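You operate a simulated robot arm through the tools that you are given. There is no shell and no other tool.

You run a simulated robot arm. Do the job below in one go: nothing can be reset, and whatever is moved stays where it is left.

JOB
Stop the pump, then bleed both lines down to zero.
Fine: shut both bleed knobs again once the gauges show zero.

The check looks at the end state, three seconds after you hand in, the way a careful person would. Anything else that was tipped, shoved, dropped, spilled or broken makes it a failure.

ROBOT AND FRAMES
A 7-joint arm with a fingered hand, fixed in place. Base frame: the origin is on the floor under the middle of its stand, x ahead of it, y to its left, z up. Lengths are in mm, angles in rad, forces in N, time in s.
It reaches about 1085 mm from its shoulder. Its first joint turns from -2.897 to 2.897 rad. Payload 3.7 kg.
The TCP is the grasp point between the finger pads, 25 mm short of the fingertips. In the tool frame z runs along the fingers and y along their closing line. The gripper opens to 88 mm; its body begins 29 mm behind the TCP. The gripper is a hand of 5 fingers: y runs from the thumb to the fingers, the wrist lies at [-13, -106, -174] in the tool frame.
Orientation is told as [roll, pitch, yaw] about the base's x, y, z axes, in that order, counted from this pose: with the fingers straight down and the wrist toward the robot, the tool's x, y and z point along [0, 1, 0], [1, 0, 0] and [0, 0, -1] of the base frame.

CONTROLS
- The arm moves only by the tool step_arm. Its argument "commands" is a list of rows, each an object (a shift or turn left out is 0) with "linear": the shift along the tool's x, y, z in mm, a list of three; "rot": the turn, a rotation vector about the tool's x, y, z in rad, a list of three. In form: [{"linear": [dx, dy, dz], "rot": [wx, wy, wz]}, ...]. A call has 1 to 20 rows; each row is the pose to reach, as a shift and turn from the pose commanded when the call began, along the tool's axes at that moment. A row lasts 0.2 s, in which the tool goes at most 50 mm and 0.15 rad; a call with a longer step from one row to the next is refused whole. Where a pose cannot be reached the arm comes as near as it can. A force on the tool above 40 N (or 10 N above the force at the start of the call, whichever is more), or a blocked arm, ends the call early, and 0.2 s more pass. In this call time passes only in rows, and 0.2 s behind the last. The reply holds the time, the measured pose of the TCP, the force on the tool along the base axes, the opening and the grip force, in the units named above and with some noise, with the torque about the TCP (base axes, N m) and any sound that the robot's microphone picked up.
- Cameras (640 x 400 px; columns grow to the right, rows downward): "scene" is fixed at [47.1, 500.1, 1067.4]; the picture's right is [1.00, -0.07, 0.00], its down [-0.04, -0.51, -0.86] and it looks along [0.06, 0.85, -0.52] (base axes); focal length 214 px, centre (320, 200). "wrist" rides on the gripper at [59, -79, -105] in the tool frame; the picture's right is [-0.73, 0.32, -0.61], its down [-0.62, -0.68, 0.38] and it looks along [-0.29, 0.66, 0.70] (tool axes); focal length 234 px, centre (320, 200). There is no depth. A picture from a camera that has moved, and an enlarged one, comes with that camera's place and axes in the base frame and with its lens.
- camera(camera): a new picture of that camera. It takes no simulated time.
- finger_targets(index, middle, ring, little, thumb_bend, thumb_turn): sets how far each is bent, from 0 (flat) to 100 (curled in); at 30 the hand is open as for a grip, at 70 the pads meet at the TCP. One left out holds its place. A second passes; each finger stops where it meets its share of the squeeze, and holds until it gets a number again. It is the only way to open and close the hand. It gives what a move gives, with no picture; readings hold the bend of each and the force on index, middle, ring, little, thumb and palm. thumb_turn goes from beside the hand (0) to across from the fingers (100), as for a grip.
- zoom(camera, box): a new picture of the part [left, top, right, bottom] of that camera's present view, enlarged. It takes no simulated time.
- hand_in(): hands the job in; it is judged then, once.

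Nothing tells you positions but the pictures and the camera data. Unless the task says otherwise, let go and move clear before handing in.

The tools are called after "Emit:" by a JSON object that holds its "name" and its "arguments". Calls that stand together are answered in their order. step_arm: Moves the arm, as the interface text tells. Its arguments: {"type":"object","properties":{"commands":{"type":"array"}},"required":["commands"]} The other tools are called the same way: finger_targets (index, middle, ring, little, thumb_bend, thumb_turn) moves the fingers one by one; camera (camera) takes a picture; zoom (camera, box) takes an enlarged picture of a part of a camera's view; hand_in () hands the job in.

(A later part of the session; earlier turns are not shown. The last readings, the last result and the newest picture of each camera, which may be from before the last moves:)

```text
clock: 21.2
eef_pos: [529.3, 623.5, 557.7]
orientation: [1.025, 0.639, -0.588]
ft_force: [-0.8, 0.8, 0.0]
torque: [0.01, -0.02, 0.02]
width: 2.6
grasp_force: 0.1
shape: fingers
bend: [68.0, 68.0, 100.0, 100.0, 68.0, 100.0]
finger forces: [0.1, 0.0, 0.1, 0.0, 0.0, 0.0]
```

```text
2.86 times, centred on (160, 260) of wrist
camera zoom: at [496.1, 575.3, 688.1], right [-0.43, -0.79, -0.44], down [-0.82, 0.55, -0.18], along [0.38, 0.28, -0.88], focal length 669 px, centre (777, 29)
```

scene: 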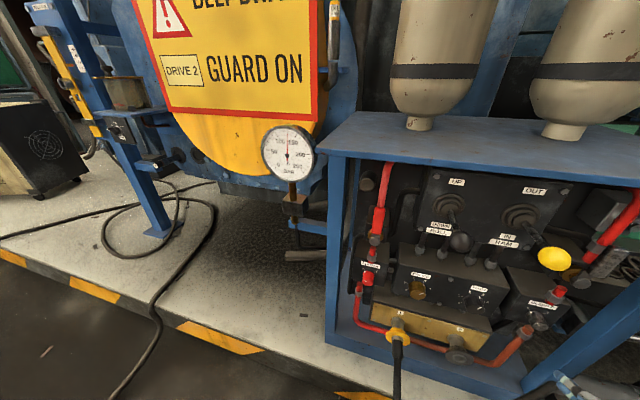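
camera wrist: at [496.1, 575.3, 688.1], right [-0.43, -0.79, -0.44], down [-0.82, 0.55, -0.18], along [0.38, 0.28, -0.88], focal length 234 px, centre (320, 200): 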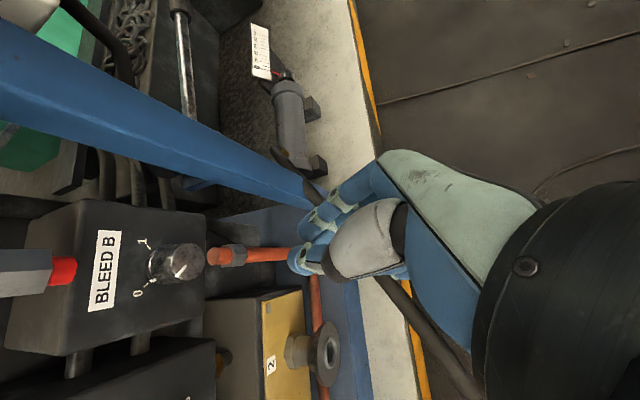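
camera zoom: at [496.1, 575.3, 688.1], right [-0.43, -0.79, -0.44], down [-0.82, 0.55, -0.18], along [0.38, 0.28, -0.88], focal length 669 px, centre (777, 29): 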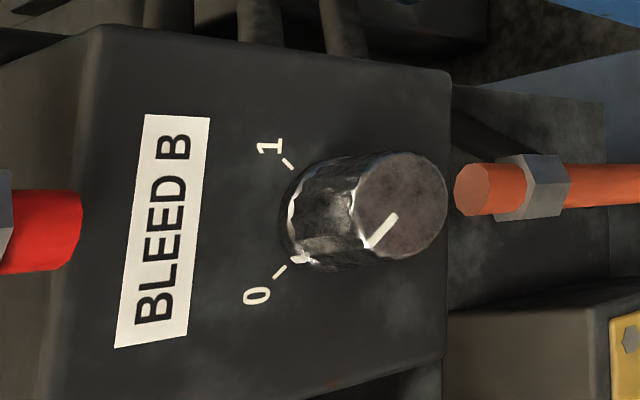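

The BLEED B knob front is at about [569.5, 734, 564] and its base at the plate about 34 mm deeper; it is about 29 mm across. Next I level the hand so the fingers point straight along the knob's axis.

Emit:
{"name": "step_arm", "arguments": {"commands": [{"rot": [0.046, 0.104, 0.026]}, {"rot": [0.092, 0.208, 0.052]}, {"rot": [0.138, 0.311, 0.077]}, {"rot": [0.184, 0.415, 0.103]}]}}

Emit:
{"name": "camera", "arguments": {"camera": "wrist"}}

```text
clock: 22.2
eef_pos: [529.6, 623.2, 558.2]
orientation: [1.573, 0.788, -0.392]
ft_force: [0.1, -0.3, 0.6]
torque: [-0.01, 0.02, -0.03]
width: 2.4
grasp_force: 0.1
shape: fingers
bend: [68.0, 68.0, 100.0, 100.0, 68.0, 100.0]
finger forces: [0.0, 0.0, 0.1, 0.0, 0.0, 0.0]
```

```text
taken
camera wrist: at [477.0, 532.9, 653.8], right [-0.5, -0.45, -0.74], down [-0.71, 0.71, 0.04], along [0.5, 0.55, -0.67], focal length 234 px, centre (320, 200)
```

wrist: 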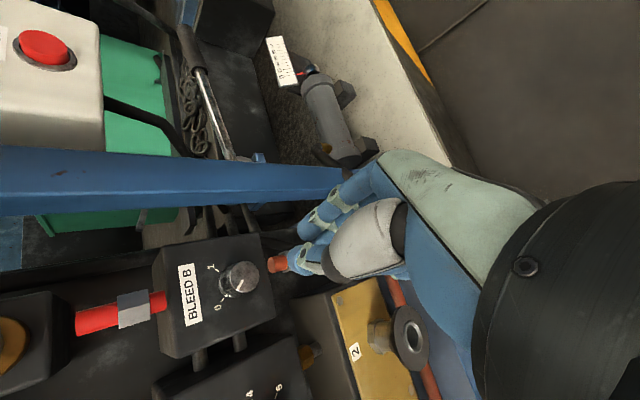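

The hand is level with y pointing right and down at 45°. Still in free air, I'll test how far it can twist about the knob axis before gripping anything.

Emit:
{"name": "step_arm", "arguments": {"commands": [{"rot": [0, 0, 0.14]}, {"rot": [0, 0, 0.28]}, {"rot": [0, 0, 0.42]}, {"rot": [0, 0, 0.56]}, {"rot": [0, 0, 0.7]}, {"rot": [0, 0, 0.84]}]}}

Emit:
{"name": "step_arm", "arguments": {"commands": [{"rot": [0, 0, 0.14]}, {"rot": [0, 0, 0.28]}, {"rot": [0, 0, 0.42]}, {"rot": [0, 0, 0.56]}]}}

```text
clock: 23.6
eef_pos: [530.2, 624.0, 557.2]
orientation: [-1.564, 1.513, 2.759]
ft_force: [-0.1, -0.1, 1.4]
torque: [-0.04, 0.01, 0.02]
width: 2.1
grasp_force: 0.1
shape: fingers
bend: [68.0, 68.0, 100.0, 100.0, 68.0, 100.0]
finger forces: [0.0, 0.0, 0.1, 0.0, 0.1, 0.0]
```

```text
clock: 24.6
eef_pos: [530.4, 625.6, 558.2]
orientation: [-1.569, 0.952, 2.749]
ft_force: [-0.3, 0.4, 0.7]
torque: [-0.03, 0.01, -0.01]
width: 2.3
grasp_force: 0.0
shape: fingers
bend: [68.0, 68.0, 100.0, 100.0, 68.0, 100.0]
finger forces: [0.0, 0.1, 0.0, 0.0, 0.0, 0.0]
```

It turned 1.4 rad without trouble. I'll probe a bit more.

Emit:
{"name": "step_arm", "arguments": {"commands": [{"rot": [0, 0, 0.13]}, {"rot": [0, 0, 0.26]}]}}

Emit:
{"name": "camera", "arguments": {"camera": "wrist"}}

Emit:
{"name": "camera", "arguments": {"camera": "scene"}}

```text
clock: 25.2
eef_pos: [529.4, 625.4, 556.1]
orientation: [-1.569, 0.692, 2.75]
ft_force: [0.4, -0.2, 0.5]
torque: [-0.01, -0.02, -0.02]
width: 2.3
grasp_force: 0.1
shape: fingers
bend: [68.0, 68.0, 100.0, 100.0, 68.0, 100.0]
finger forces: [0.0, 0.1, 0.1, 0.0, 0.0, 0.0]
```

```text
taken
camera wrist: at [580.8, 490.8, 560.9], right [-0.89, -0.29, 0.35], down [0.26, 0.31, 0.91], along [-0.37, 0.91, -0.2], focal length 234 px, centre (320, 200)
```

wrist: 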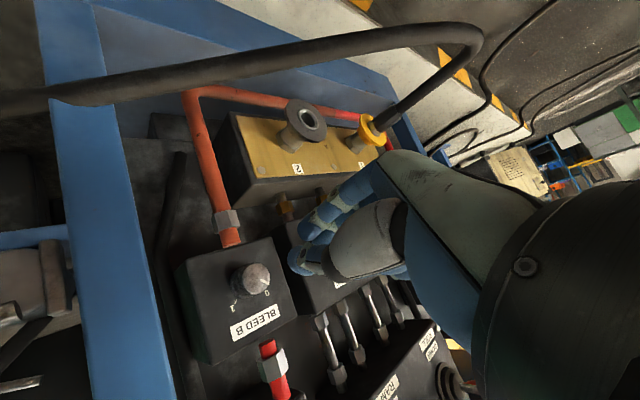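

```text
taken
```

scene: 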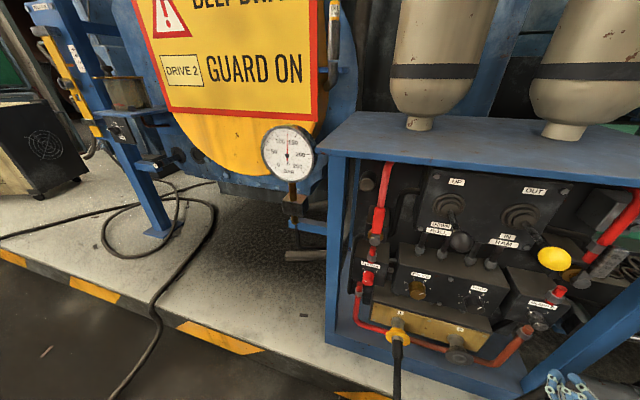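

I have about 1.66 rad of twist available, enough for the knob's roughly 90-100° throw. I'll rotate back to the start, go slightly beyond to see that margin, and shape the fingers for the knob.

Emit:
{"name": "step_arm", "arguments": {"commands": [{"rot": [0, 0, -0.14]}, {"rot": [0, 0, -0.28]}, {"rot": [0, 0, -0.42]}, {"rot": [0, 0, -0.56]}, {"rot": [0, 0, -0.7]}, {"rot": [0, 0, -0.84]}, {"rot": [0, 0, -0.98]}, {"rot": [0, 0, -1.12]}, {"rot": [0, 0, -1.26]}, {"rot": [0, 0, -1.4]}, {"rot": [0, 0, -1.54]}, {"rot": [0, 0, -1.66]}]}}

Emit:
{"name": "step_arm", "arguments": {"commands": [{"rot": [0, 0, -0.1]}, {"rot": [0, 0, -0.2]}]}}

Emit:
{"name": "finger_targets", "arguments": {"index": 52, "middle": 52, "thumb_bend": 50}}

Emit:
{"name": "camera", "arguments": {"camera": "wrist"}}

```text
clock: 27.8
eef_pos: [530.7, 623.5, 557.2]
orientation: [1.569, 0.787, -0.394]
ft_force: [0.5, -0.8, -0.2]
torque: [0.0, -0.03, -0.01]
width: 2.2
grasp_force: 0.1
shape: fingers
bend: [68.0, 68.0, 100.0, 100.0, 68.0, 100.0]
finger forces: [0.0, 0.0, 0.0, 0.0, 0.0, 0.0]
```

```text
clock: 28.4
eef_pos: [529.5, 624.0, 557.2]
orientation: [1.57, 0.584, -0.394]
ft_force: [0.2, 0.2, -0.2]
torque: [0.01, 0.03, -0.01]
width: 2.5
grasp_force: 0.0
shape: fingers
bend: [68.0, 68.0, 100.0, 100.0, 68.0, 100.0]
finger forces: [0.0, 0.0, 0.0, 0.0, 0.0, 0.0]
```

```text
clock: 29.4
eef_pos: [530.6, 625.1, 557.6]
orientation: [1.569, 0.587, -0.394]
ft_force: [-1.0, 0.0, -0.3]
torque: [-0.02, -0.01, -0.04]
width: 38.7
grasp_force: 0.1
shape: fingers
bend: [52.0, 52.0, 100.0, 100.0, 50.0, 98.0]
finger forces: [0.1, 0.0, 0.1, 0.0, 0.0, 0.0]
```

```text
taken
camera wrist: at [459.4, 540.9, 648.2], right [-0.36, -0.51, -0.78], down [-0.7, 0.7, -0.14], along [0.62, 0.5, -0.61], focal length 234 px, centre (320, 200)
```

wrist: 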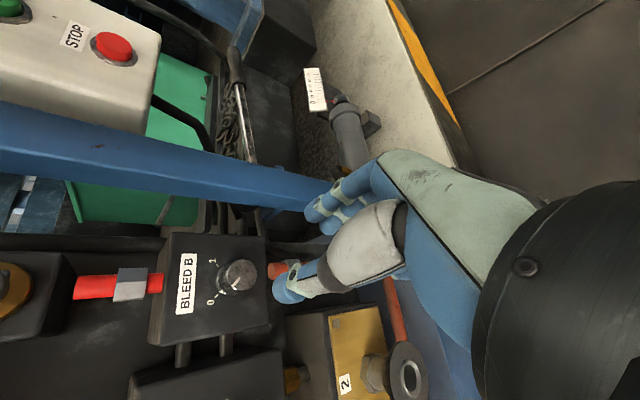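

The opening is 39 mm for a knob of about 29 mm. I'll refine the knob position from this view before approaching.

Emit:
{"name": "zoom", "arguments": {"camera": "wrist", "box": [140, 220, 340, 345]}}

```text
3.20 times, centred on (240, 282) of wrist
camera zoom: at [459.4, 540.9, 648.2], right [-0.36, -0.51, -0.78], down [-0.7, 0.7, -0.14], along [0.62, 0.5, -0.61], focal length 749 px, centre (576, -64)
```

zoom: 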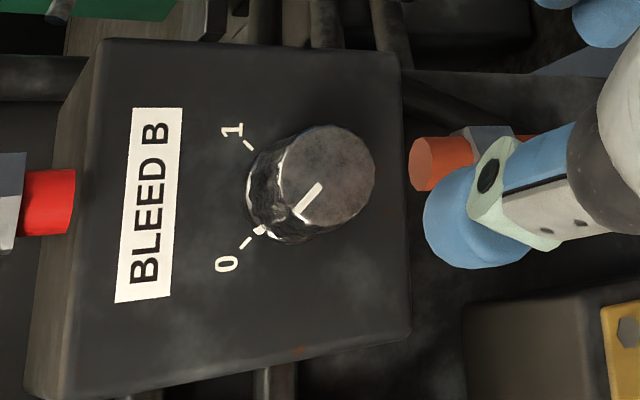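

This confirms the knob axis within about a millimetre. I align laterally and approach until the fingertips are just short of the knob's front.

Emit:
{"name": "step_arm", "arguments": {"commands": [{"linear": [2.4, -7.2, 20]}, {"linear": [2.4, -7.2, 45]}, {"linear": [2.4, -7.2, 66]}, {"linear": [2.4, -7.2, 80]}]}}

Emit:
{"name": "zoom", "arguments": {"camera": "wrist", "box": [200, 150, 440, 320]}}

Emit:
{"name": "zoom", "arguments": {"camera": "scene", "box": [480, 250, 640, 400]}}

```text
clock: 30.4
eef_pos: [556.8, 699.8, 561.6]
orientation: [1.567, 0.587, -0.393]
ft_force: [0.2, -0.8, -0.2]
torque: [-0.02, -0.04, -0.01]
width: 39.2
grasp_force: 0.1
shape: fingers
bend: [52.0, 52.0, 100.0, 100.0, 50.0, 98.0]
finger forces: [0.0, 0.0, 0.0, 0.0, 0.0, 0.0]
```

```text
2.35 times, centred on (320, 235) of wrist
camera zoom: at [485.5, 616.6, 652.9], right [-0.36, -0.51, -0.78], down [-0.7, 0.7, -0.14], along [0.62, 0.5, -0.61], focal length 551 px, centre (320, 118)
```

zoom: 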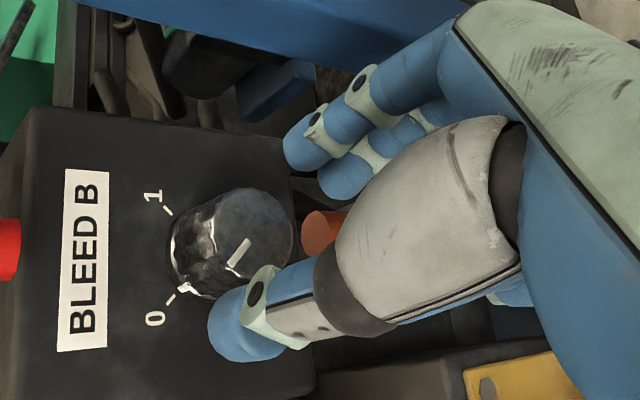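

```text
2.67 times, centred on (560, 325) of scene
camera zoom: at [47.1, 500.1, 1067.4], right [1.0, -0.07, 0.0], down [-0.04, -0.51, -0.86], along [0.06, 0.85, -0.52], focal length 572 px, centre (-320, -133)
```

zoom: 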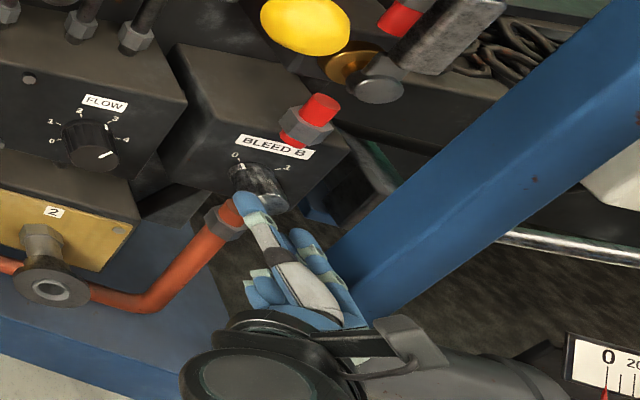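

The knob sits centred between the thumb and the two fingers. I advance slowly over it, watching for contact.

Emit:
{"name": "step_arm", "arguments": {"commands": [{"linear": [0, 0, 8]}, {"linear": [0, 0, 16]}, {"linear": [0, 0, 22]}]}}

Emit:
{"name": "zoom", "arguments": {"camera": "wrist", "box": [200, 150, 440, 320]}}

Emit:
{"name": "zoom", "arguments": {"camera": "scene", "box": [500, 280, 600, 360]}}

```text
clock: 31.2
eef_pos: [564.5, 720.8, 562.0]
orientation: [1.57, 0.585, -0.391]
ft_force: [0.3, -0.3, 1.0]
torque: [-0.02, 0.01, 0.01]
width: 38.8
grasp_force: 0.0
shape: fingers
bend: [52.0, 52.0, 100.0, 100.0, 50.0, 98.0]
finger forces: [0.0, 0.1, 0.0, 0.0, 0.0, 0.0]
```

```text
2.35 times, centred on (320, 235) of wrist
camera zoom: at [493.8, 636.8, 653.8], right [-0.35, -0.51, -0.78], down [-0.7, 0.7, -0.14], along [0.62, 0.49, -0.61], focal length 551 px, centre (320, 118)
```

zoom: 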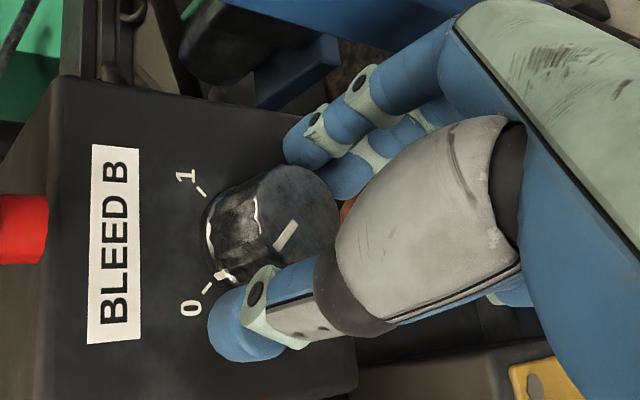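

```text
5.00 times, centred on (550, 320) of scene
camera zoom: at [47.1, 500.1, 1067.4], right [1.0, -0.07, 0.0], down [-0.04, -0.51, -0.86], along [0.06, 0.85, -0.52], focal length 1072 px, centre (-830, -400)
```

zoom: 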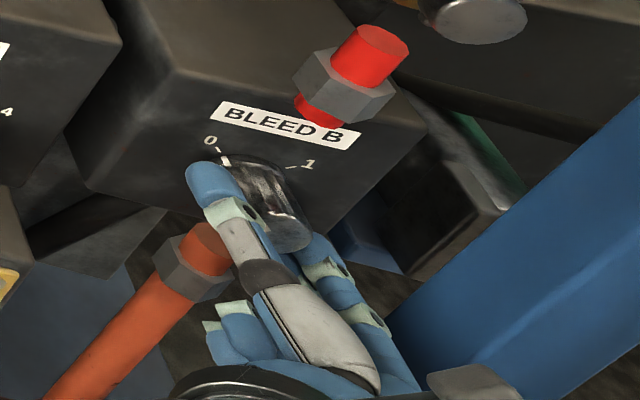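

It passes cleanly over the knob. I continue the last 15 mm.

Emit:
{"name": "step_arm", "arguments": {"commands": [{"linear": [0, 0, 6]}, {"linear": [0, 0, 11]}, {"linear": [0, 0, 15]}]}}

Emit:
{"name": "zoom", "arguments": {"camera": "scene", "box": [500, 280, 600, 360]}}

```text
clock: 32.0
eef_pos: [571.8, 733.5, 561.1]
orientation: [1.568, 0.587, -0.394]
ft_force: [-3.9, -14.8, -1.1]
torque: [-0.26, 0.11, -0.33]
width: 39.0
grasp_force: 7.3
shape: fingers
bend: [52.0, 51.0, 100.0, 100.0, 50.0, 98.0]
finger forces: [2.2, 12.8, 0.0, 0.0, 0.1, 0.0]
```

```text
5.00 times, centred on (550, 320) of scene
camera zoom: at [47.1, 500.1, 1067.4], right [1.0, -0.07, 0.0], down [-0.04, -0.51, -0.86], along [0.06, 0.85, -0.52], focal length 1072 px, centre (-830, -400)
```

zoom: 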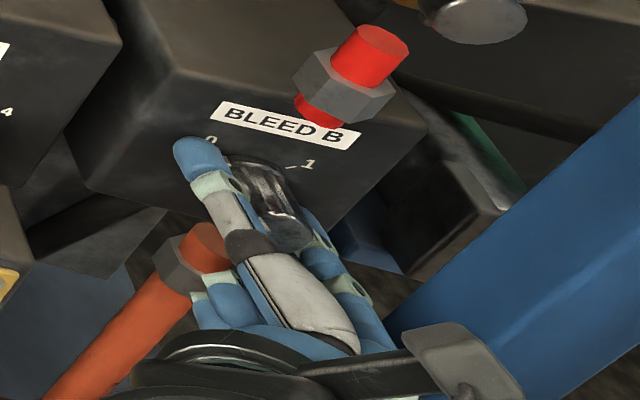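

The middle fingertip is pressing the plate (about 13 N), so I back off 5 mm.

Emit:
{"name": "step_arm", "arguments": {"commands": [{"linear": [0, 0, -3]}, {"linear": [0, 0, -5]}]}}

Emit:
{"name": "zoom", "arguments": {"camera": "wrist", "box": [200, 150, 440, 320]}}

```text
clock: 32.6
eef_pos: [569.1, 729.8, 563.2]
orientation: [1.571, 0.588, -0.392]
ft_force: [0.0, -0.6, -0.6]
torque: [0.04, -0.01, 0.0]
width: 39.3
grasp_force: 0.1
shape: fingers
bend: [52.0, 52.0, 100.0, 100.0, 50.0, 98.0]
finger forces: [0.0, 0.1, 0.1, 0.0, 0.1, 0.1]
```

```text
2.35 times, centred on (320, 235) of wrist
camera zoom: at [498.3, 646.6, 654.3], right [-0.35, -0.51, -0.78], down [-0.7, 0.7, -0.14], along [0.62, 0.5, -0.61], focal length 551 px, centre (320, 118)
```

zoom: 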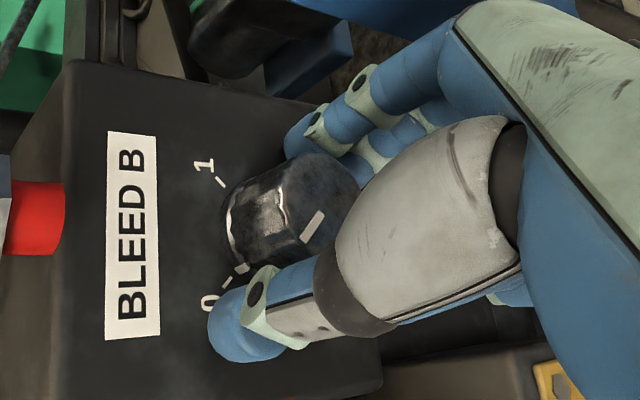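

Clear again, with 10-plus mm of knob between the pads. Now I close thumb, index and middle on the knob.

Emit:
{"name": "finger_targets", "arguments": {"index": 70, "middle": 70, "thumb_bend": 70}}

Emit:
{"name": "zoom", "arguments": {"camera": "wrist", "box": [200, 150, 440, 320]}}

Emit:
{"name": "zoom", "arguments": {"camera": "scene", "box": [500, 280, 600, 360]}}

```text
clock: 33.6
eef_pos: [570.3, 729.5, 561.1]
orientation: [1.569, 0.588, -0.392]
ft_force: [4.7, 1.0, -2.4]
torque: [-0.07, -0.01, -0.09]
width: 23.4
grasp_force: 9.3
shape: fingers
bend: [59.0, 64.0, 100.0, 100.0, 60.0, 99.0]
finger forces: [7.2, 4.4, 0.0, 0.0, 7.2, 0.1]
```

```text
2.35 times, centred on (320, 235) of wrist
camera zoom: at [498.6, 646.1, 653.7], right [-0.36, -0.51, -0.78], down [-0.7, 0.7, -0.14], along [0.62, 0.49, -0.61], focal length 551 px, centre (320, 118)
```

zoom: 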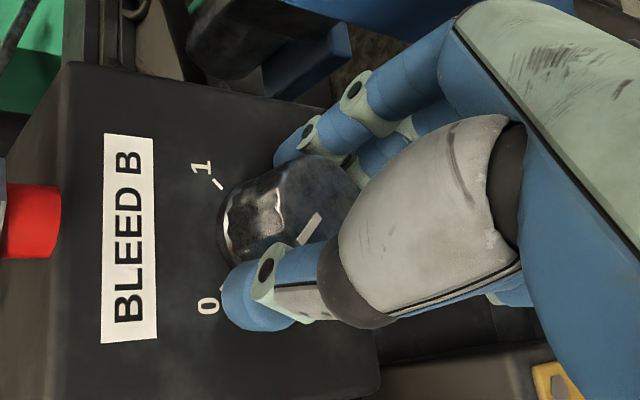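

```text
5.00 times, centred on (550, 320) of scene
camera zoom: at [47.1, 500.1, 1067.4], right [1.0, -0.07, 0.0], down [-0.04, -0.51, -0.86], along [0.06, 0.85, -0.52], focal length 1072 px, centre (-830, -400)
```

zoom: 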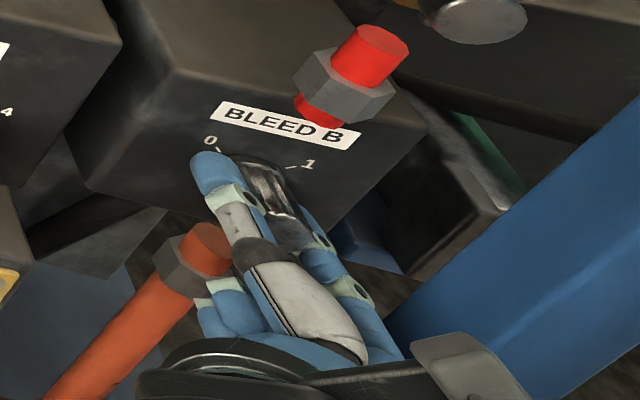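

The knob is gripped by all three digits. I start turning clockwise about the knob's axis and check after the first part.

Emit:
{"name": "step_arm", "arguments": {"commands": [{"rot": [0, 0, 0.08]}, {"rot": [0, 0, 0.16]}, {"rot": [0, 0, 0.24]}, {"rot": [0, 0, 0.32]}, {"rot": [0, 0, 0.4]}]}}

Emit:
{"name": "zoom", "arguments": {"camera": "wrist", "box": [200, 150, 440, 320]}}

Emit:
{"name": "zoom", "arguments": {"camera": "scene", "box": [500, 280, 600, 360]}}

```text
clock: 34.8
eef_pos: [567.9, 730.1, 562.2]
orientation: [1.569, 0.99, -0.393]
ft_force: [3.1, 2.0, -1.3]
torque: [-0.04, -0.02, -0.02]
width: 23.7
grasp_force: 8.6
shape: fingers
bend: [59.0, 64.0, 100.0, 100.0, 60.0, 100.0]
finger forces: [6.1, 3.5, 0.0, 0.1, 8.0, 0.0]
```

```text
2.35 times, centred on (320, 235) of wrist
camera zoom: at [533.7, 631.4, 659.5], right [-0.63, -0.4, -0.67], down [-0.68, 0.7, 0.23], along [0.38, 0.6, -0.71], focal length 551 px, centre (320, 118)
```

zoom: 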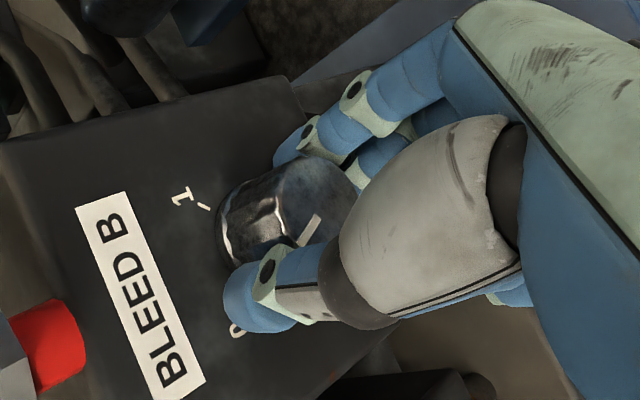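

```text
5.00 times, centred on (550, 320) of scene
camera zoom: at [47.1, 500.1, 1067.4], right [1.0, -0.07, 0.0], down [-0.04, -0.51, -0.86], along [0.06, 0.85, -0.52], focal length 1072 px, centre (-830, -400)
```

zoom: 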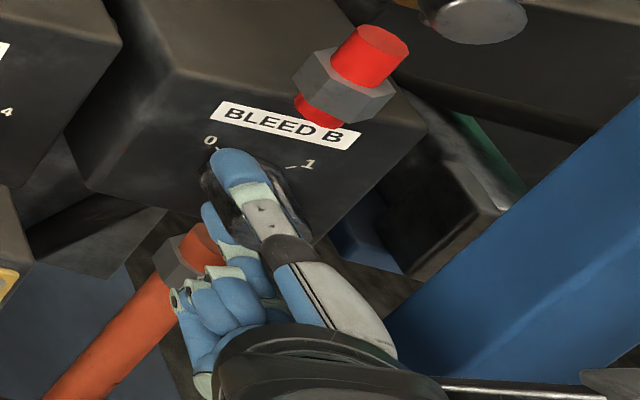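

The knob turns with the hand (its mark stays fixed in the hand's view while the label rotates). I continue.

Emit:
{"name": "step_arm", "arguments": {"commands": [{"rot": [0, 0, 0.09]}, {"rot": [0, 0, 0.18]}, {"rot": [0, 0, 0.27]}, {"rot": [0, 0, 0.36]}, {"rot": [0, 0, 0.45]}, {"rot": [0, 0, 0.54]}, {"rot": [0, 0, 0.63]}]}}

Emit:
{"name": "zoom", "arguments": {"camera": "wrist", "box": [200, 150, 440, 320]}}

Emit:
{"name": "zoom", "arguments": {"camera": "scene", "box": [500, 280, 600, 360]}}

```text
clock: 36.4
eef_pos: [567.6, 730.4, 562.3]
orientation: [-1.553, 1.522, 2.77]
ft_force: [-0.1, 2.6, -0.2]
torque: [-0.07, -0.03, 0.02]
width: 23.1
grasp_force: 8.4
shape: fingers
bend: [60.0, 65.0, 100.0, 100.0, 59.0, 100.0]
finger forces: [5.4, 4.0, 0.1, 0.0, 8.8, 0.1]
```

```text
2.35 times, centred on (320, 235) of wrist
camera zoom: at [585.6, 609.8, 637.5], right [-0.92, -0.28, -0.29], down [-0.4, 0.58, 0.71], along [-0.03, 0.77, -0.64], focal length 551 px, centre (320, 118)
```

zoom: 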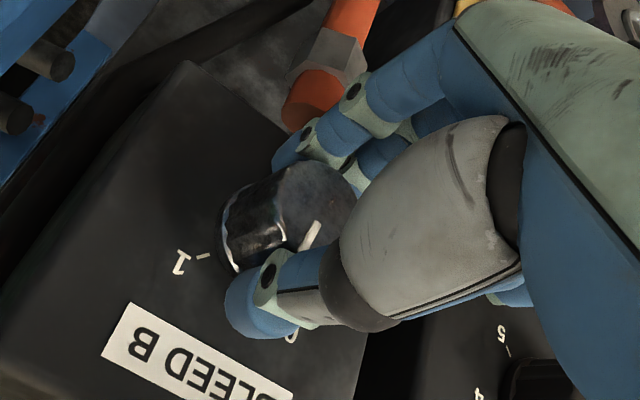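

```text
5.00 times, centred on (550, 320) of scene
camera zoom: at [47.1, 500.1, 1067.4], right [1.0, -0.07, 0.0], down [-0.04, -0.51, -0.86], along [0.06, 0.85, -0.52], focal length 1072 px, centre (-830, -400)
```

zoom: 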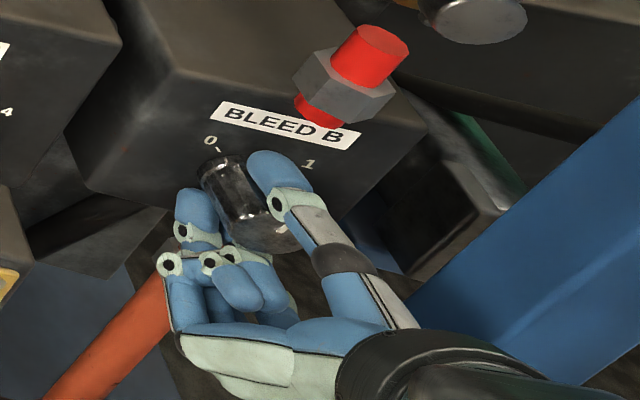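

About 59° so far, with the grip steady. I keep turning toward 1.

Emit:
{"name": "step_arm", "arguments": {"commands": [{"rot": [0, 0, 0.09]}, {"rot": [0, 0, 0.18]}, {"rot": [0, 0, 0.27]}, {"rot": [0, 0, 0.36]}, {"rot": [0, 0, 0.45]}, {"rot": [0, 0, 0.53]}]}}

Emit:
{"name": "zoom", "arguments": {"camera": "wrist", "box": [200, 150, 440, 320]}}

Emit:
{"name": "zoom", "arguments": {"camera": "scene", "box": [500, 280, 600, 360]}}

```text
clock: 37.8
eef_pos: [567.8, 729.4, 562.4]
orientation: [-1.569, 0.995, 2.753]
ft_force: [-1.8, 3.4, 3.3]
torque: [0.02, -0.06, 0.1]
width: 23.8
grasp_force: 9.4
shape: fingers
bend: [61.0, 65.0, 100.0, 100.0, 58.0, 100.0]
finger forces: [4.9, 4.9, 0.0, 0.0, 9.5, 0.0]
```

```text
2.35 times, centred on (320, 235) of wrist
camera zoom: at [613.0, 598.2, 595.5], right [-0.96, -0.26, 0.13], down [0.01, 0.41, 0.91], along [-0.29, 0.87, -0.39], focal length 551 px, centre (320, 118)
```

zoom: 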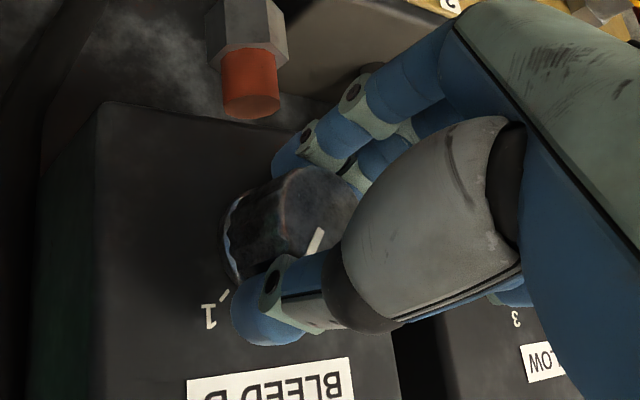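

```text
5.00 times, centred on (550, 320) of scene
camera zoom: at [47.1, 500.1, 1067.4], right [1.0, -0.07, 0.0], down [-0.04, -0.51, -0.86], along [0.06, 0.85, -0.52], focal length 1072 px, centre (-830, -400)
```

zoom: 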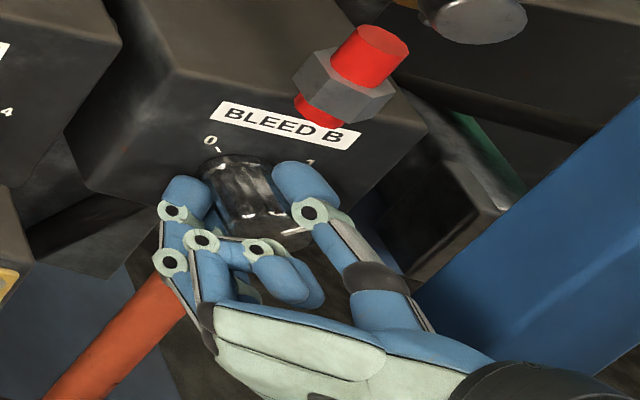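

Turned about 89°, with the mark close to 1. I'll ease a little further to see whether the stop is reached.

Emit:
{"name": "step_arm", "arguments": {"commands": [{"rot": [0, 0, 0.05]}, {"rot": [0, 0, 0.1]}, {"rot": [0, 0, 0.15]}, {"rot": [0, 0, 0.15]}, {"rot": [0, 0, 0.15]}]}}

Emit:
{"name": "zoom", "arguments": {"camera": "wrist", "box": [200, 150, 440, 320]}}

```text
clock: 39.0
eef_pos: [567.9, 729.1, 562.4]
orientation: [-1.569, 0.846, 2.751]
ft_force: [-3.0, 5.5, 4.5]
torque: [0.02, -0.04, 0.15]
width: 23.4
grasp_force: 10.1
shape: fingers
bend: [61.0, 65.0, 100.0, 100.0, 58.0, 100.0]
finger forces: [4.7, 5.8, 0.0, 0.1, 9.7, 0.0]
```

```text
2.35 times, centred on (320, 235) of wrist
camera zoom: at [616.9, 596.6, 581.2], right [-0.93, -0.27, 0.24], down [0.13, 0.36, 0.92], along [-0.34, 0.89, -0.3], focal length 551 px, centre (320, 118)
```

zoom: 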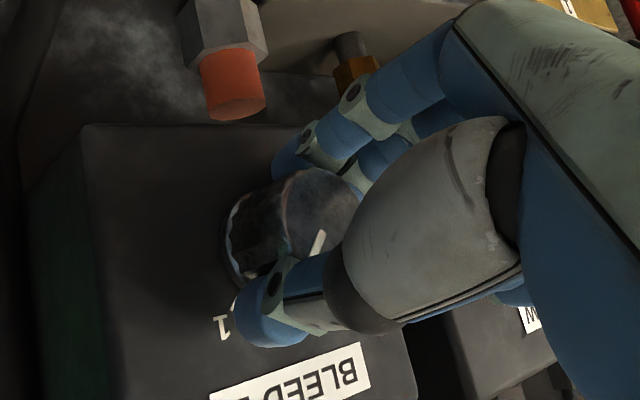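

The knob is essentially at 1 (about 98° turned). I'll release it and back straight out.

Emit:
{"name": "finger_targets", "arguments": {"index": 52, "middle": 52, "thumb_bend": 50}}

Emit:
{"name": "step_arm", "arguments": {"commands": [{"linear": [0, 0, -15]}, {"linear": [0, 0, -40]}, {"linear": [0, 0, -70]}, {"linear": [0, 0, -110]}]}}

Emit:
{"name": "camera", "arguments": {"camera": "wrist"}}

Emit:
{"name": "zoom", "arguments": {"camera": "scene", "box": [510, 290, 570, 340]}}

```text
clock: 40.0
eef_pos: [568.2, 729.6, 562.0]
orientation: [-1.569, 0.844, 2.753]
ft_force: [0.5, 0.7, 0.0]
torque: [0.01, 0.02, -0.03]
width: 39.0
grasp_force: 0.1
shape: fingers
bend: [52.0, 52.0, 100.0, 100.0, 50.0, 98.0]
finger forces: [0.0, 0.0, 0.1, 0.1, 0.1, 0.0]
```

```text
clock: 41.0
eef_pos: [525.5, 628.5, 561.9]
orientation: [-1.57, 0.846, 2.752]
ft_force: [0.3, -0.2, -0.2]
torque: [0.01, 0.02, 0.04]
width: 39.0
grasp_force: 0.1
shape: fingers
bend: [52.0, 52.0, 100.0, 100.0, 50.0, 98.0]
finger forces: [0.1, 0.0, 0.1, 0.0, 0.0, 0.0]
```

```text
taken
camera wrist: at [574.7, 495.5, 580.6], right [-0.93, -0.27, 0.24], down [0.13, 0.36, 0.92], along [-0.34, 0.89, -0.3], focal length 234 px, centre (320, 200)
```

wrist: 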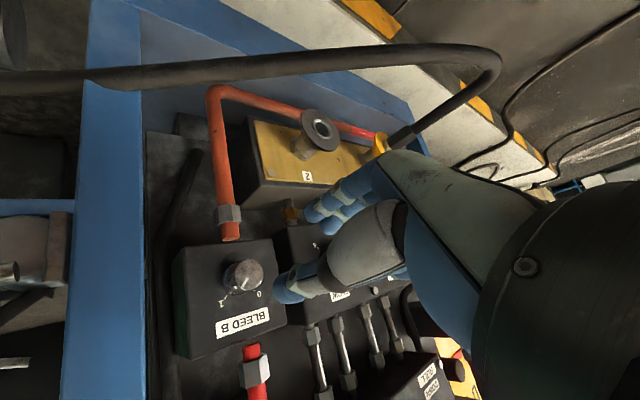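

```text
8.00 times, centred on (540, 315) of scene
camera zoom: at [47.1, 500.1, 1067.4], right [1.0, -0.07, 0.0], down [-0.04, -0.51, -0.86], along [0.06, 0.85, -0.52], focal length 1716 px, centre (-1440, -720)
```

zoom: 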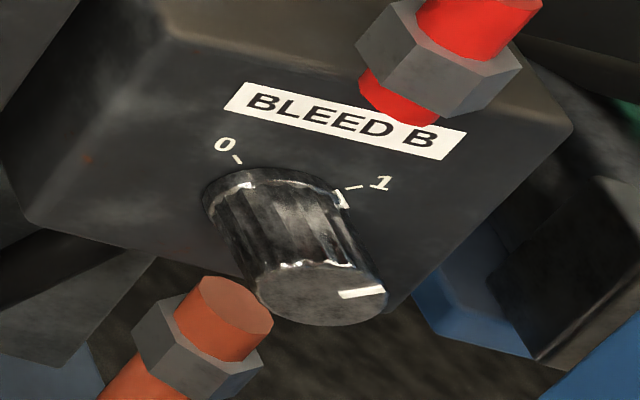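

BLEED B stands fully at 1. Now I carry the hand sideways, still 100 mm clear of the panel and above the hose, to in front of BLEED A.

Emit:
{"name": "step_arm", "arguments": {"commands": [{"linear": [-30, 24, -2]}, {"linear": [-61, 49, -2]}, {"linear": [-92, 74, -2]}, {"linear": [-123, 99, -2]}, {"linear": [-153, 123, -2]}]}}

Emit:
{"name": "camera", "arguments": {"camera": "scene"}}

Emit:
{"name": "camera", "arguments": {"camera": "wrist"}}

```text
clock: 42.2
eef_pos: [343.8, 701.2, 570.4]
orientation: [-1.569, 0.844, 2.75]
ft_force: [0.3, -1.0, -0.1]
torque: [0.02, 0.01, -0.01]
width: 39.1
grasp_force: 0.1
shape: fingers
bend: [52.0, 52.0, 100.0, 100.0, 50.0, 98.0]
finger forces: [0.0, 0.0, 0.1, 0.0, 0.1, 0.0]
```

```text
taken
```

scene: 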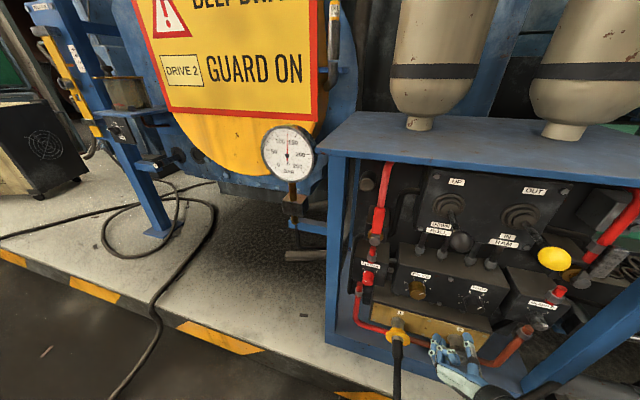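

```text
taken
camera wrist: at [392.8, 567.2, 590.5], right [-0.93, -0.27, 0.24], down [0.13, 0.36, 0.92], along [-0.34, 0.89, -0.3], focal length 234 px, centre (320, 200)
```

wrist: 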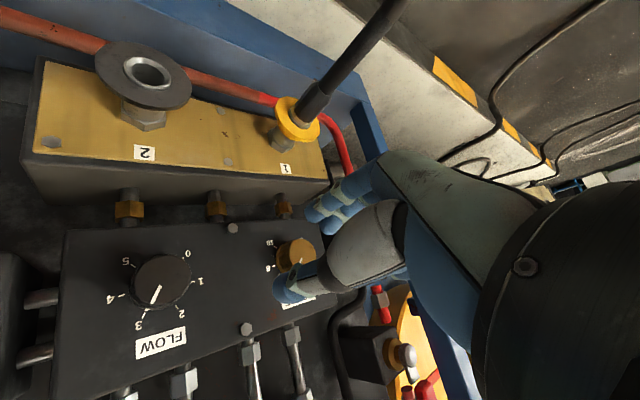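

All clear on both sides. I continue to the BLEED A position.

Emit:
{"name": "step_arm", "arguments": {"commands": [{"linear": [-30, 24, 0]}, {"linear": [-61, 49, 0]}, {"linear": [-92, 74, 0]}, {"linear": [-123, 99, 0]}, {"linear": [-152, 123, 0]}]}}

Emit:
{"name": "camera", "arguments": {"camera": "wrist"}}

Emit:
{"name": "camera", "arguments": {"camera": "scene"}}

```text
clock: 43.4
eef_pos: [163.5, 773.8, 580.0]
orientation: [-1.567, 0.843, 2.752]
ft_force: [-0.6, 0.4, 0.9]
torque: [-0.02, 0.0, 0.01]
width: 39.7
grasp_force: 0.0
shape: fingers
bend: [52.0, 52.0, 100.0, 100.0, 50.0, 98.0]
finger forces: [0.0, 0.0, 0.1, 0.1, 0.1, 0.0]
```

```text
taken
camera wrist: at [212.8, 640.7, 599.7], right [-0.93, -0.27, 0.24], down [0.13, 0.36, 0.92], along [-0.34, 0.89, -0.3], focal length 234 px, centre (320, 200)
```

wrist: 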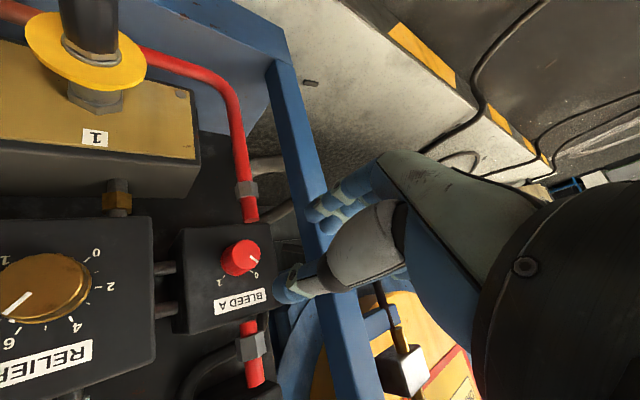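

```text
taken
```

scene: 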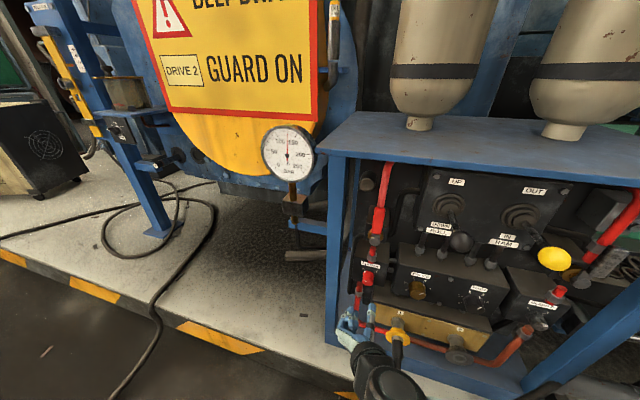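

BLEED A is in view at (240, 257). I'll zoom to measure it and its neighbours.

Emit:
{"name": "zoom", "arguments": {"camera": "wrist", "box": [150, 170, 310, 330]}}

Emit:
{"name": "zoom", "arguments": {"camera": "scene", "box": [250, 115, 330, 195]}}

```text
2.50 times, centred on (230, 250) of wrist
camera zoom: at [212.8, 640.7, 599.7], right [-0.93, -0.27, 0.24], down [0.13, 0.36, 0.92], along [-0.34, 0.89, -0.3], focal length 585 px, centre (545, 75)
```

zoom: 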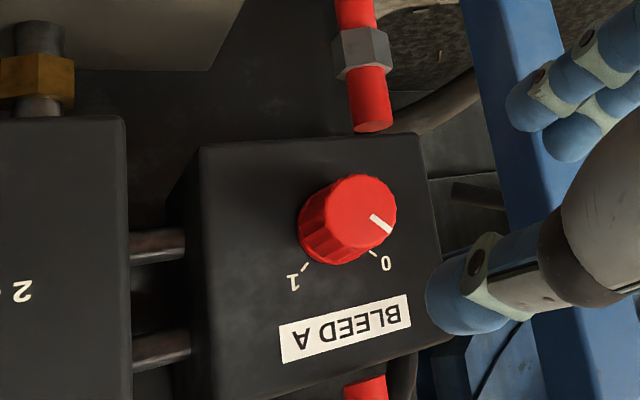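

```text
5.00 times, centred on (290, 155) of scene
camera zoom: at [47.1, 500.1, 1067.4], right [1.0, -0.07, 0.0], down [-0.04, -0.51, -0.86], along [0.06, 0.85, -0.52], focal length 1072 px, centre (470, 425)
```

zoom: 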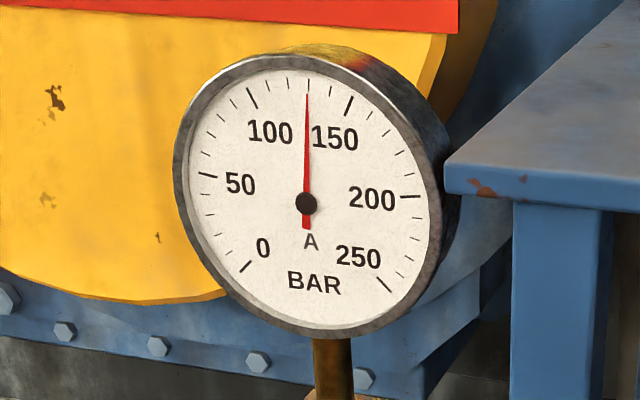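

BLEED A's axis comes out at the same height and depth as B's (z about 563.5), near [208.6, 883.5]. I rotate the hand back to its start twist here in free air.

Emit:
{"name": "step_arm", "arguments": {"commands": [{"rot": [0, 0, -0.14]}, {"rot": [0, 0, -0.28]}, {"rot": [0, 0, -0.42]}, {"rot": [0, 0, -0.56]}, {"rot": [0, 0, -0.7]}, {"rot": [0, 0, -0.84]}, {"rot": [0, 0, -0.98]}, {"rot": [0, 0, -1.12]}, {"rot": [0, 0, -1.26]}, {"rot": [0, 0, -1.4]}, {"rot": [0, 0, -1.51]}]}}

Emit:
{"name": "camera", "arguments": {"camera": "wrist"}}

Emit:
{"name": "camera", "arguments": {"camera": "scene"}}

```text
clock: 45.8
eef_pos: [163.6, 775.6, 581.3]
orientation: [1.569, 0.786, -0.392]
ft_force: [-0.8, 0.6, -0.7]
torque: [-0.02, 0.01, 0.01]
width: 39.1
grasp_force: 0.0
shape: fingers
bend: [52.0, 52.0, 100.0, 100.0, 50.0, 98.0]
finger forces: [0.0, 0.0, 0.0, 0.1, 0.0, 0.0]
```

```text
taken
camera wrist: at [110.5, 684.5, 677.1], right [-0.5, -0.45, -0.74], down [-0.71, 0.71, 0.04], along [0.51, 0.54, -0.67], focal length 234 px, centre (320, 200)
```

wrist: 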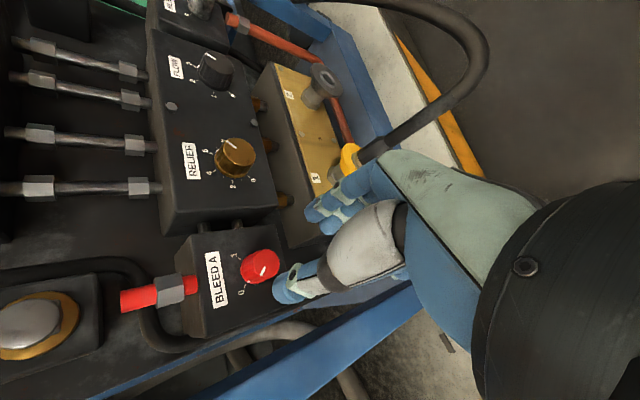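

```text
taken
```

scene: 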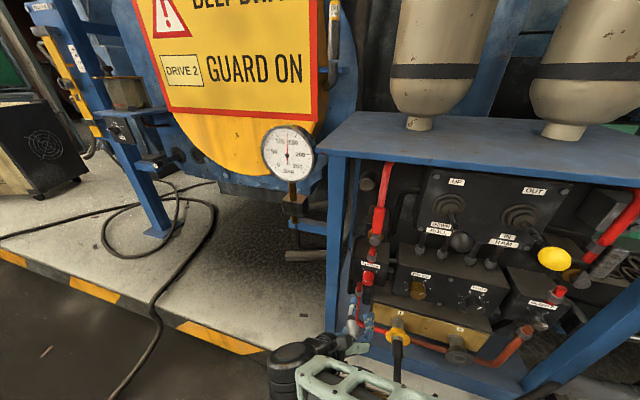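

The hand is at its start twist with fingers lower-right, thumb upper-left. I'll zoom once more for a second fix on the knob.

Emit:
{"name": "zoom", "arguments": {"camera": "wrist", "box": [180, 210, 340, 330]}}

```text
3.33 times, centred on (260, 270) of wrist
camera zoom: at [110.5, 684.5, 677.1], right [-0.5, -0.45, -0.74], down [-0.71, 0.71, 0.04], along [0.51, 0.54, -0.67], focal length 781 px, centre (520, -33)
```

zoom: 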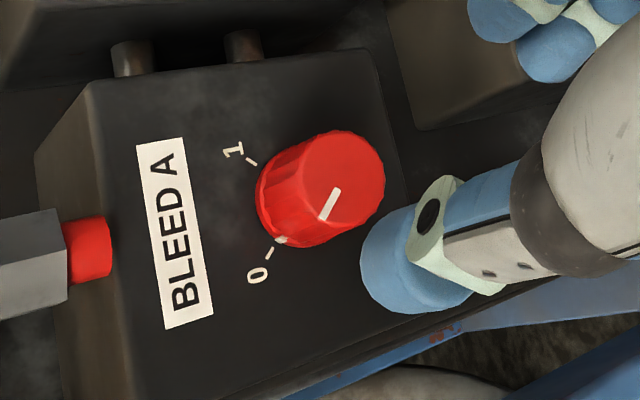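

Both fixes agree to a few millimetres: axis near r -144, z 563 in the rack frame. I lower and approach until the tips are just in front of the knob.

Emit:
{"name": "step_arm", "arguments": {"commands": [{"linear": [-5, 7, 10]}, {"linear": [-11, 14.4, 25]}, {"linear": [-11, 14.4, 52]}, {"linear": [-11, 14.4, 74]}]}}

Emit:
{"name": "zoom", "arguments": {"camera": "wrist", "box": [200, 150, 440, 320]}}

Emit:
{"name": "zoom", "arguments": {"camera": "scene", "box": [330, 240, 430, 320]}}

```text
clock: 46.8
eef_pos: [194.7, 844.4, 562.0]
orientation: [1.569, 0.788, -0.392]
ft_force: [-0.5, 0.1, 0.7]
torque: [0.02, 0.0, 0.03]
width: 38.9
grasp_force: 0.1
shape: fingers
bend: [52.0, 52.0, 100.0, 100.0, 50.0, 98.0]
finger forces: [0.0, 0.0, 0.0, 0.1, 0.0, 0.0]
```

```text
2.35 times, centred on (320, 235) of wrist
camera zoom: at [142.1, 752.6, 658.8], right [-0.5, -0.45, -0.74], down [-0.71, 0.71, 0.04], along [0.5, 0.54, -0.67], focal length 551 px, centre (320, 118)
```

zoom: 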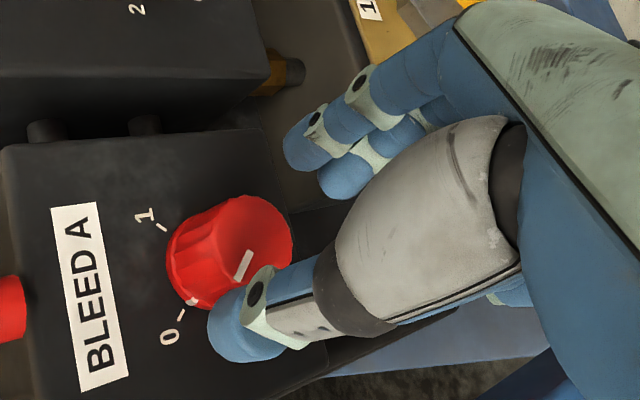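

```text
5.00 times, centred on (380, 280) of scene
camera zoom: at [47.1, 500.1, 1067.4], right [1.0, -0.07, 0.0], down [-0.04, -0.51, -0.86], along [0.06, 0.85, -0.52], focal length 1072 px, centre (20, -200)
```

zoom: 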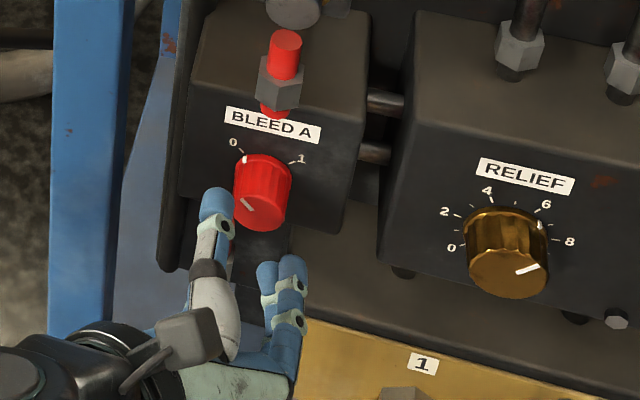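

The knob lines up well with the gap. I slide over it in two stages.

Emit:
{"name": "step_arm", "arguments": {"commands": [{"linear": [0, 0, 8]}, {"linear": [0, 0, 16]}, {"linear": [0, 0, 24]}]}}

Emit:
{"name": "zoom", "arguments": {"camera": "wrist", "box": [200, 150, 440, 320]}}

Emit:
{"name": "zoom", "arguments": {"camera": "scene", "box": [330, 240, 430, 320]}}

```text
clock: 47.6
eef_pos: [203.7, 866.1, 563.3]
orientation: [1.569, 0.786, -0.393]
ft_force: [0.7, 0.6, -0.2]
torque: [-0.04, 0.03, 0.02]
width: 39.0
grasp_force: 0.0
shape: fingers
bend: [52.0, 52.0, 100.0, 100.0, 50.0, 98.0]
finger forces: [0.0, 0.0, 0.0, 0.0, 0.1, 0.1]
```

```text
2.35 times, centred on (320, 235) of wrist
camera zoom: at [150.8, 774.7, 660.3], right [-0.5, -0.45, -0.74], down [-0.71, 0.71, 0.04], along [0.5, 0.54, -0.67], focal length 551 px, centre (320, 118)
```

zoom: 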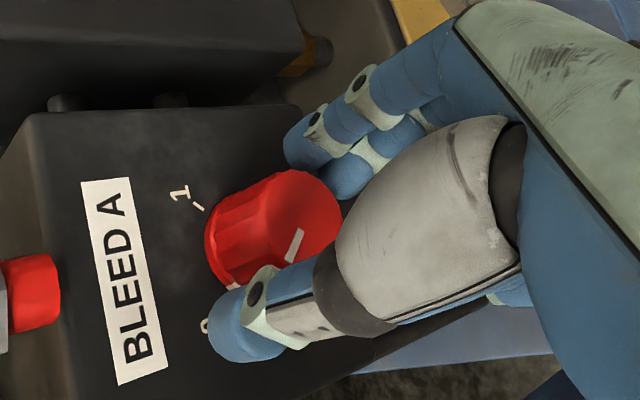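

```text
5.00 times, centred on (380, 280) of scene
camera zoom: at [47.1, 500.1, 1067.4], right [1.0, -0.07, 0.0], down [-0.04, -0.51, -0.86], along [0.06, 0.85, -0.52], focal length 1072 px, centre (20, -200)
```

zoom: 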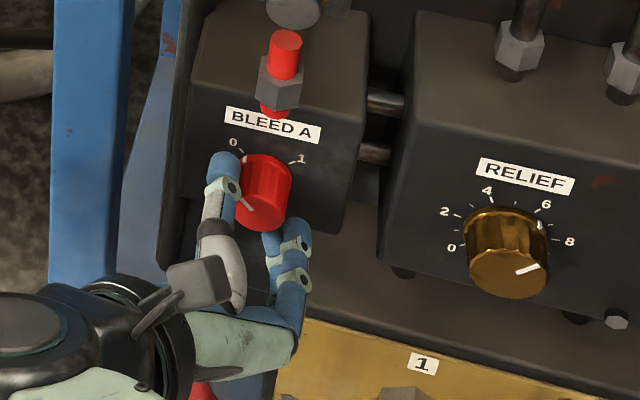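

Emit:
{"name": "step_arm", "arguments": {"commands": [{"linear": [0, 0, 5]}, {"linear": [0, 0, 9]}, {"linear": [0, 0, 12]}]}}

Emit:
{"name": "zoom", "arguments": {"camera": "wrist", "box": [200, 150, 440, 320]}}

```text
clock: 48.4
eef_pos: [209.2, 876.1, 563.9]
orientation: [1.569, 0.788, -0.392]
ft_force: [-0.5, -0.2, 0.1]
torque: [0.0, -0.01, -0.01]
width: 39.2
grasp_force: 0.1
shape: fingers
bend: [52.0, 52.0, 100.0, 100.0, 50.0, 98.0]
finger forces: [0.1, 0.0, 0.0, 0.1, 0.0, 0.0]
```

```text
2.35 times, centred on (320, 235) of wrist
camera zoom: at [155.2, 785.8, 660.1], right [-0.5, -0.45, -0.74], down [-0.71, 0.71, 0.04], along [0.5, 0.54, -0.67], focal length 551 px, centre (320, 118)
```

zoom: 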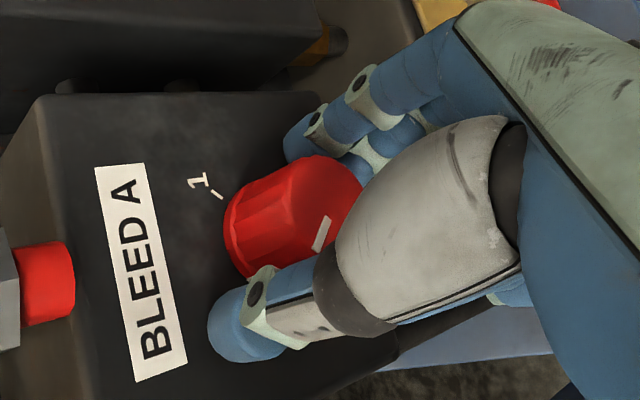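

No contact and the knob sits between the pads as it did on B. I close on it.

Emit:
{"name": "finger_targets", "arguments": {"index": 70, "middle": 70, "thumb_bend": 70}}

Emit:
{"name": "step_arm", "arguments": {"commands": [{"rot": [0, 0, 0.08]}, {"rot": [0, 0, 0.16]}, {"rot": [0, 0, 0.24]}, {"rot": [0, 0, 0.32]}, {"rot": [0, 0, 0.4]}]}}

Emit:
{"name": "zoom", "arguments": {"camera": "wrist", "box": [200, 150, 440, 320]}}

Emit:
{"name": "zoom", "arguments": {"camera": "scene", "box": [330, 240, 430, 320]}}

```text
clock: 49.4
eef_pos: [208.6, 877.2, 563.1]
orientation: [1.569, 0.787, -0.391]
ft_force: [3.7, 0.1, -3.3]
torque: [-0.08, 0.03, -0.09]
width: 23.3
grasp_force: 10.2
shape: fingers
bend: [59.0, 63.0, 100.0, 100.0, 60.0, 99.0]
finger forces: [7.1, 5.2, 0.0, 0.1, 7.3, 0.0]
```

```text
clock: 50.6
eef_pos: [207.1, 875.9, 563.5]
orientation: [1.566, 1.187, -0.394]
ft_force: [2.5, 1.9, -2.0]
torque: [-0.06, -0.03, -0.04]
width: 23.1
grasp_force: 8.6
shape: fingers
bend: [59.0, 64.0, 100.0, 100.0, 60.0, 100.0]
finger forces: [5.7, 4.5, 0.1, 0.0, 8.1, 0.0]
```

```text
2.35 times, centred on (320, 235) of wrist
camera zoom: at [191.3, 770.3, 657.4], right [-0.74, -0.35, -0.57], down [-0.62, 0.67, 0.4], along [0.24, 0.65, -0.72], focal length 551 px, centre (320, 118)
```

zoom: 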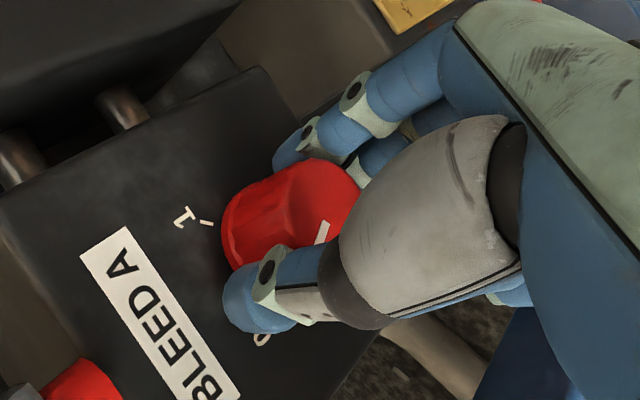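

```text
5.00 times, centred on (380, 280) of scene
camera zoom: at [47.1, 500.1, 1067.4], right [1.0, -0.07, 0.0], down [-0.04, -0.51, -0.86], along [0.06, 0.85, -0.52], focal length 1072 px, centre (20, -200)
```

zoom: 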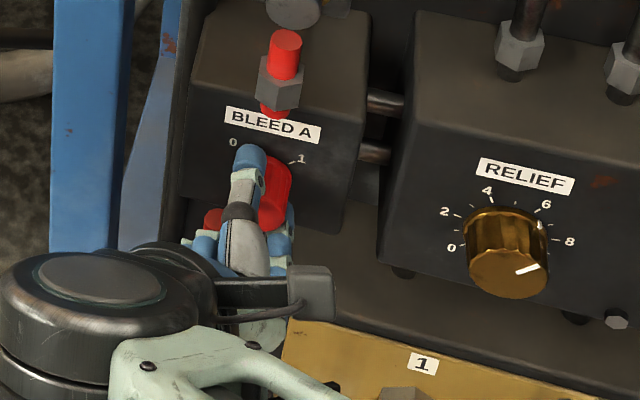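

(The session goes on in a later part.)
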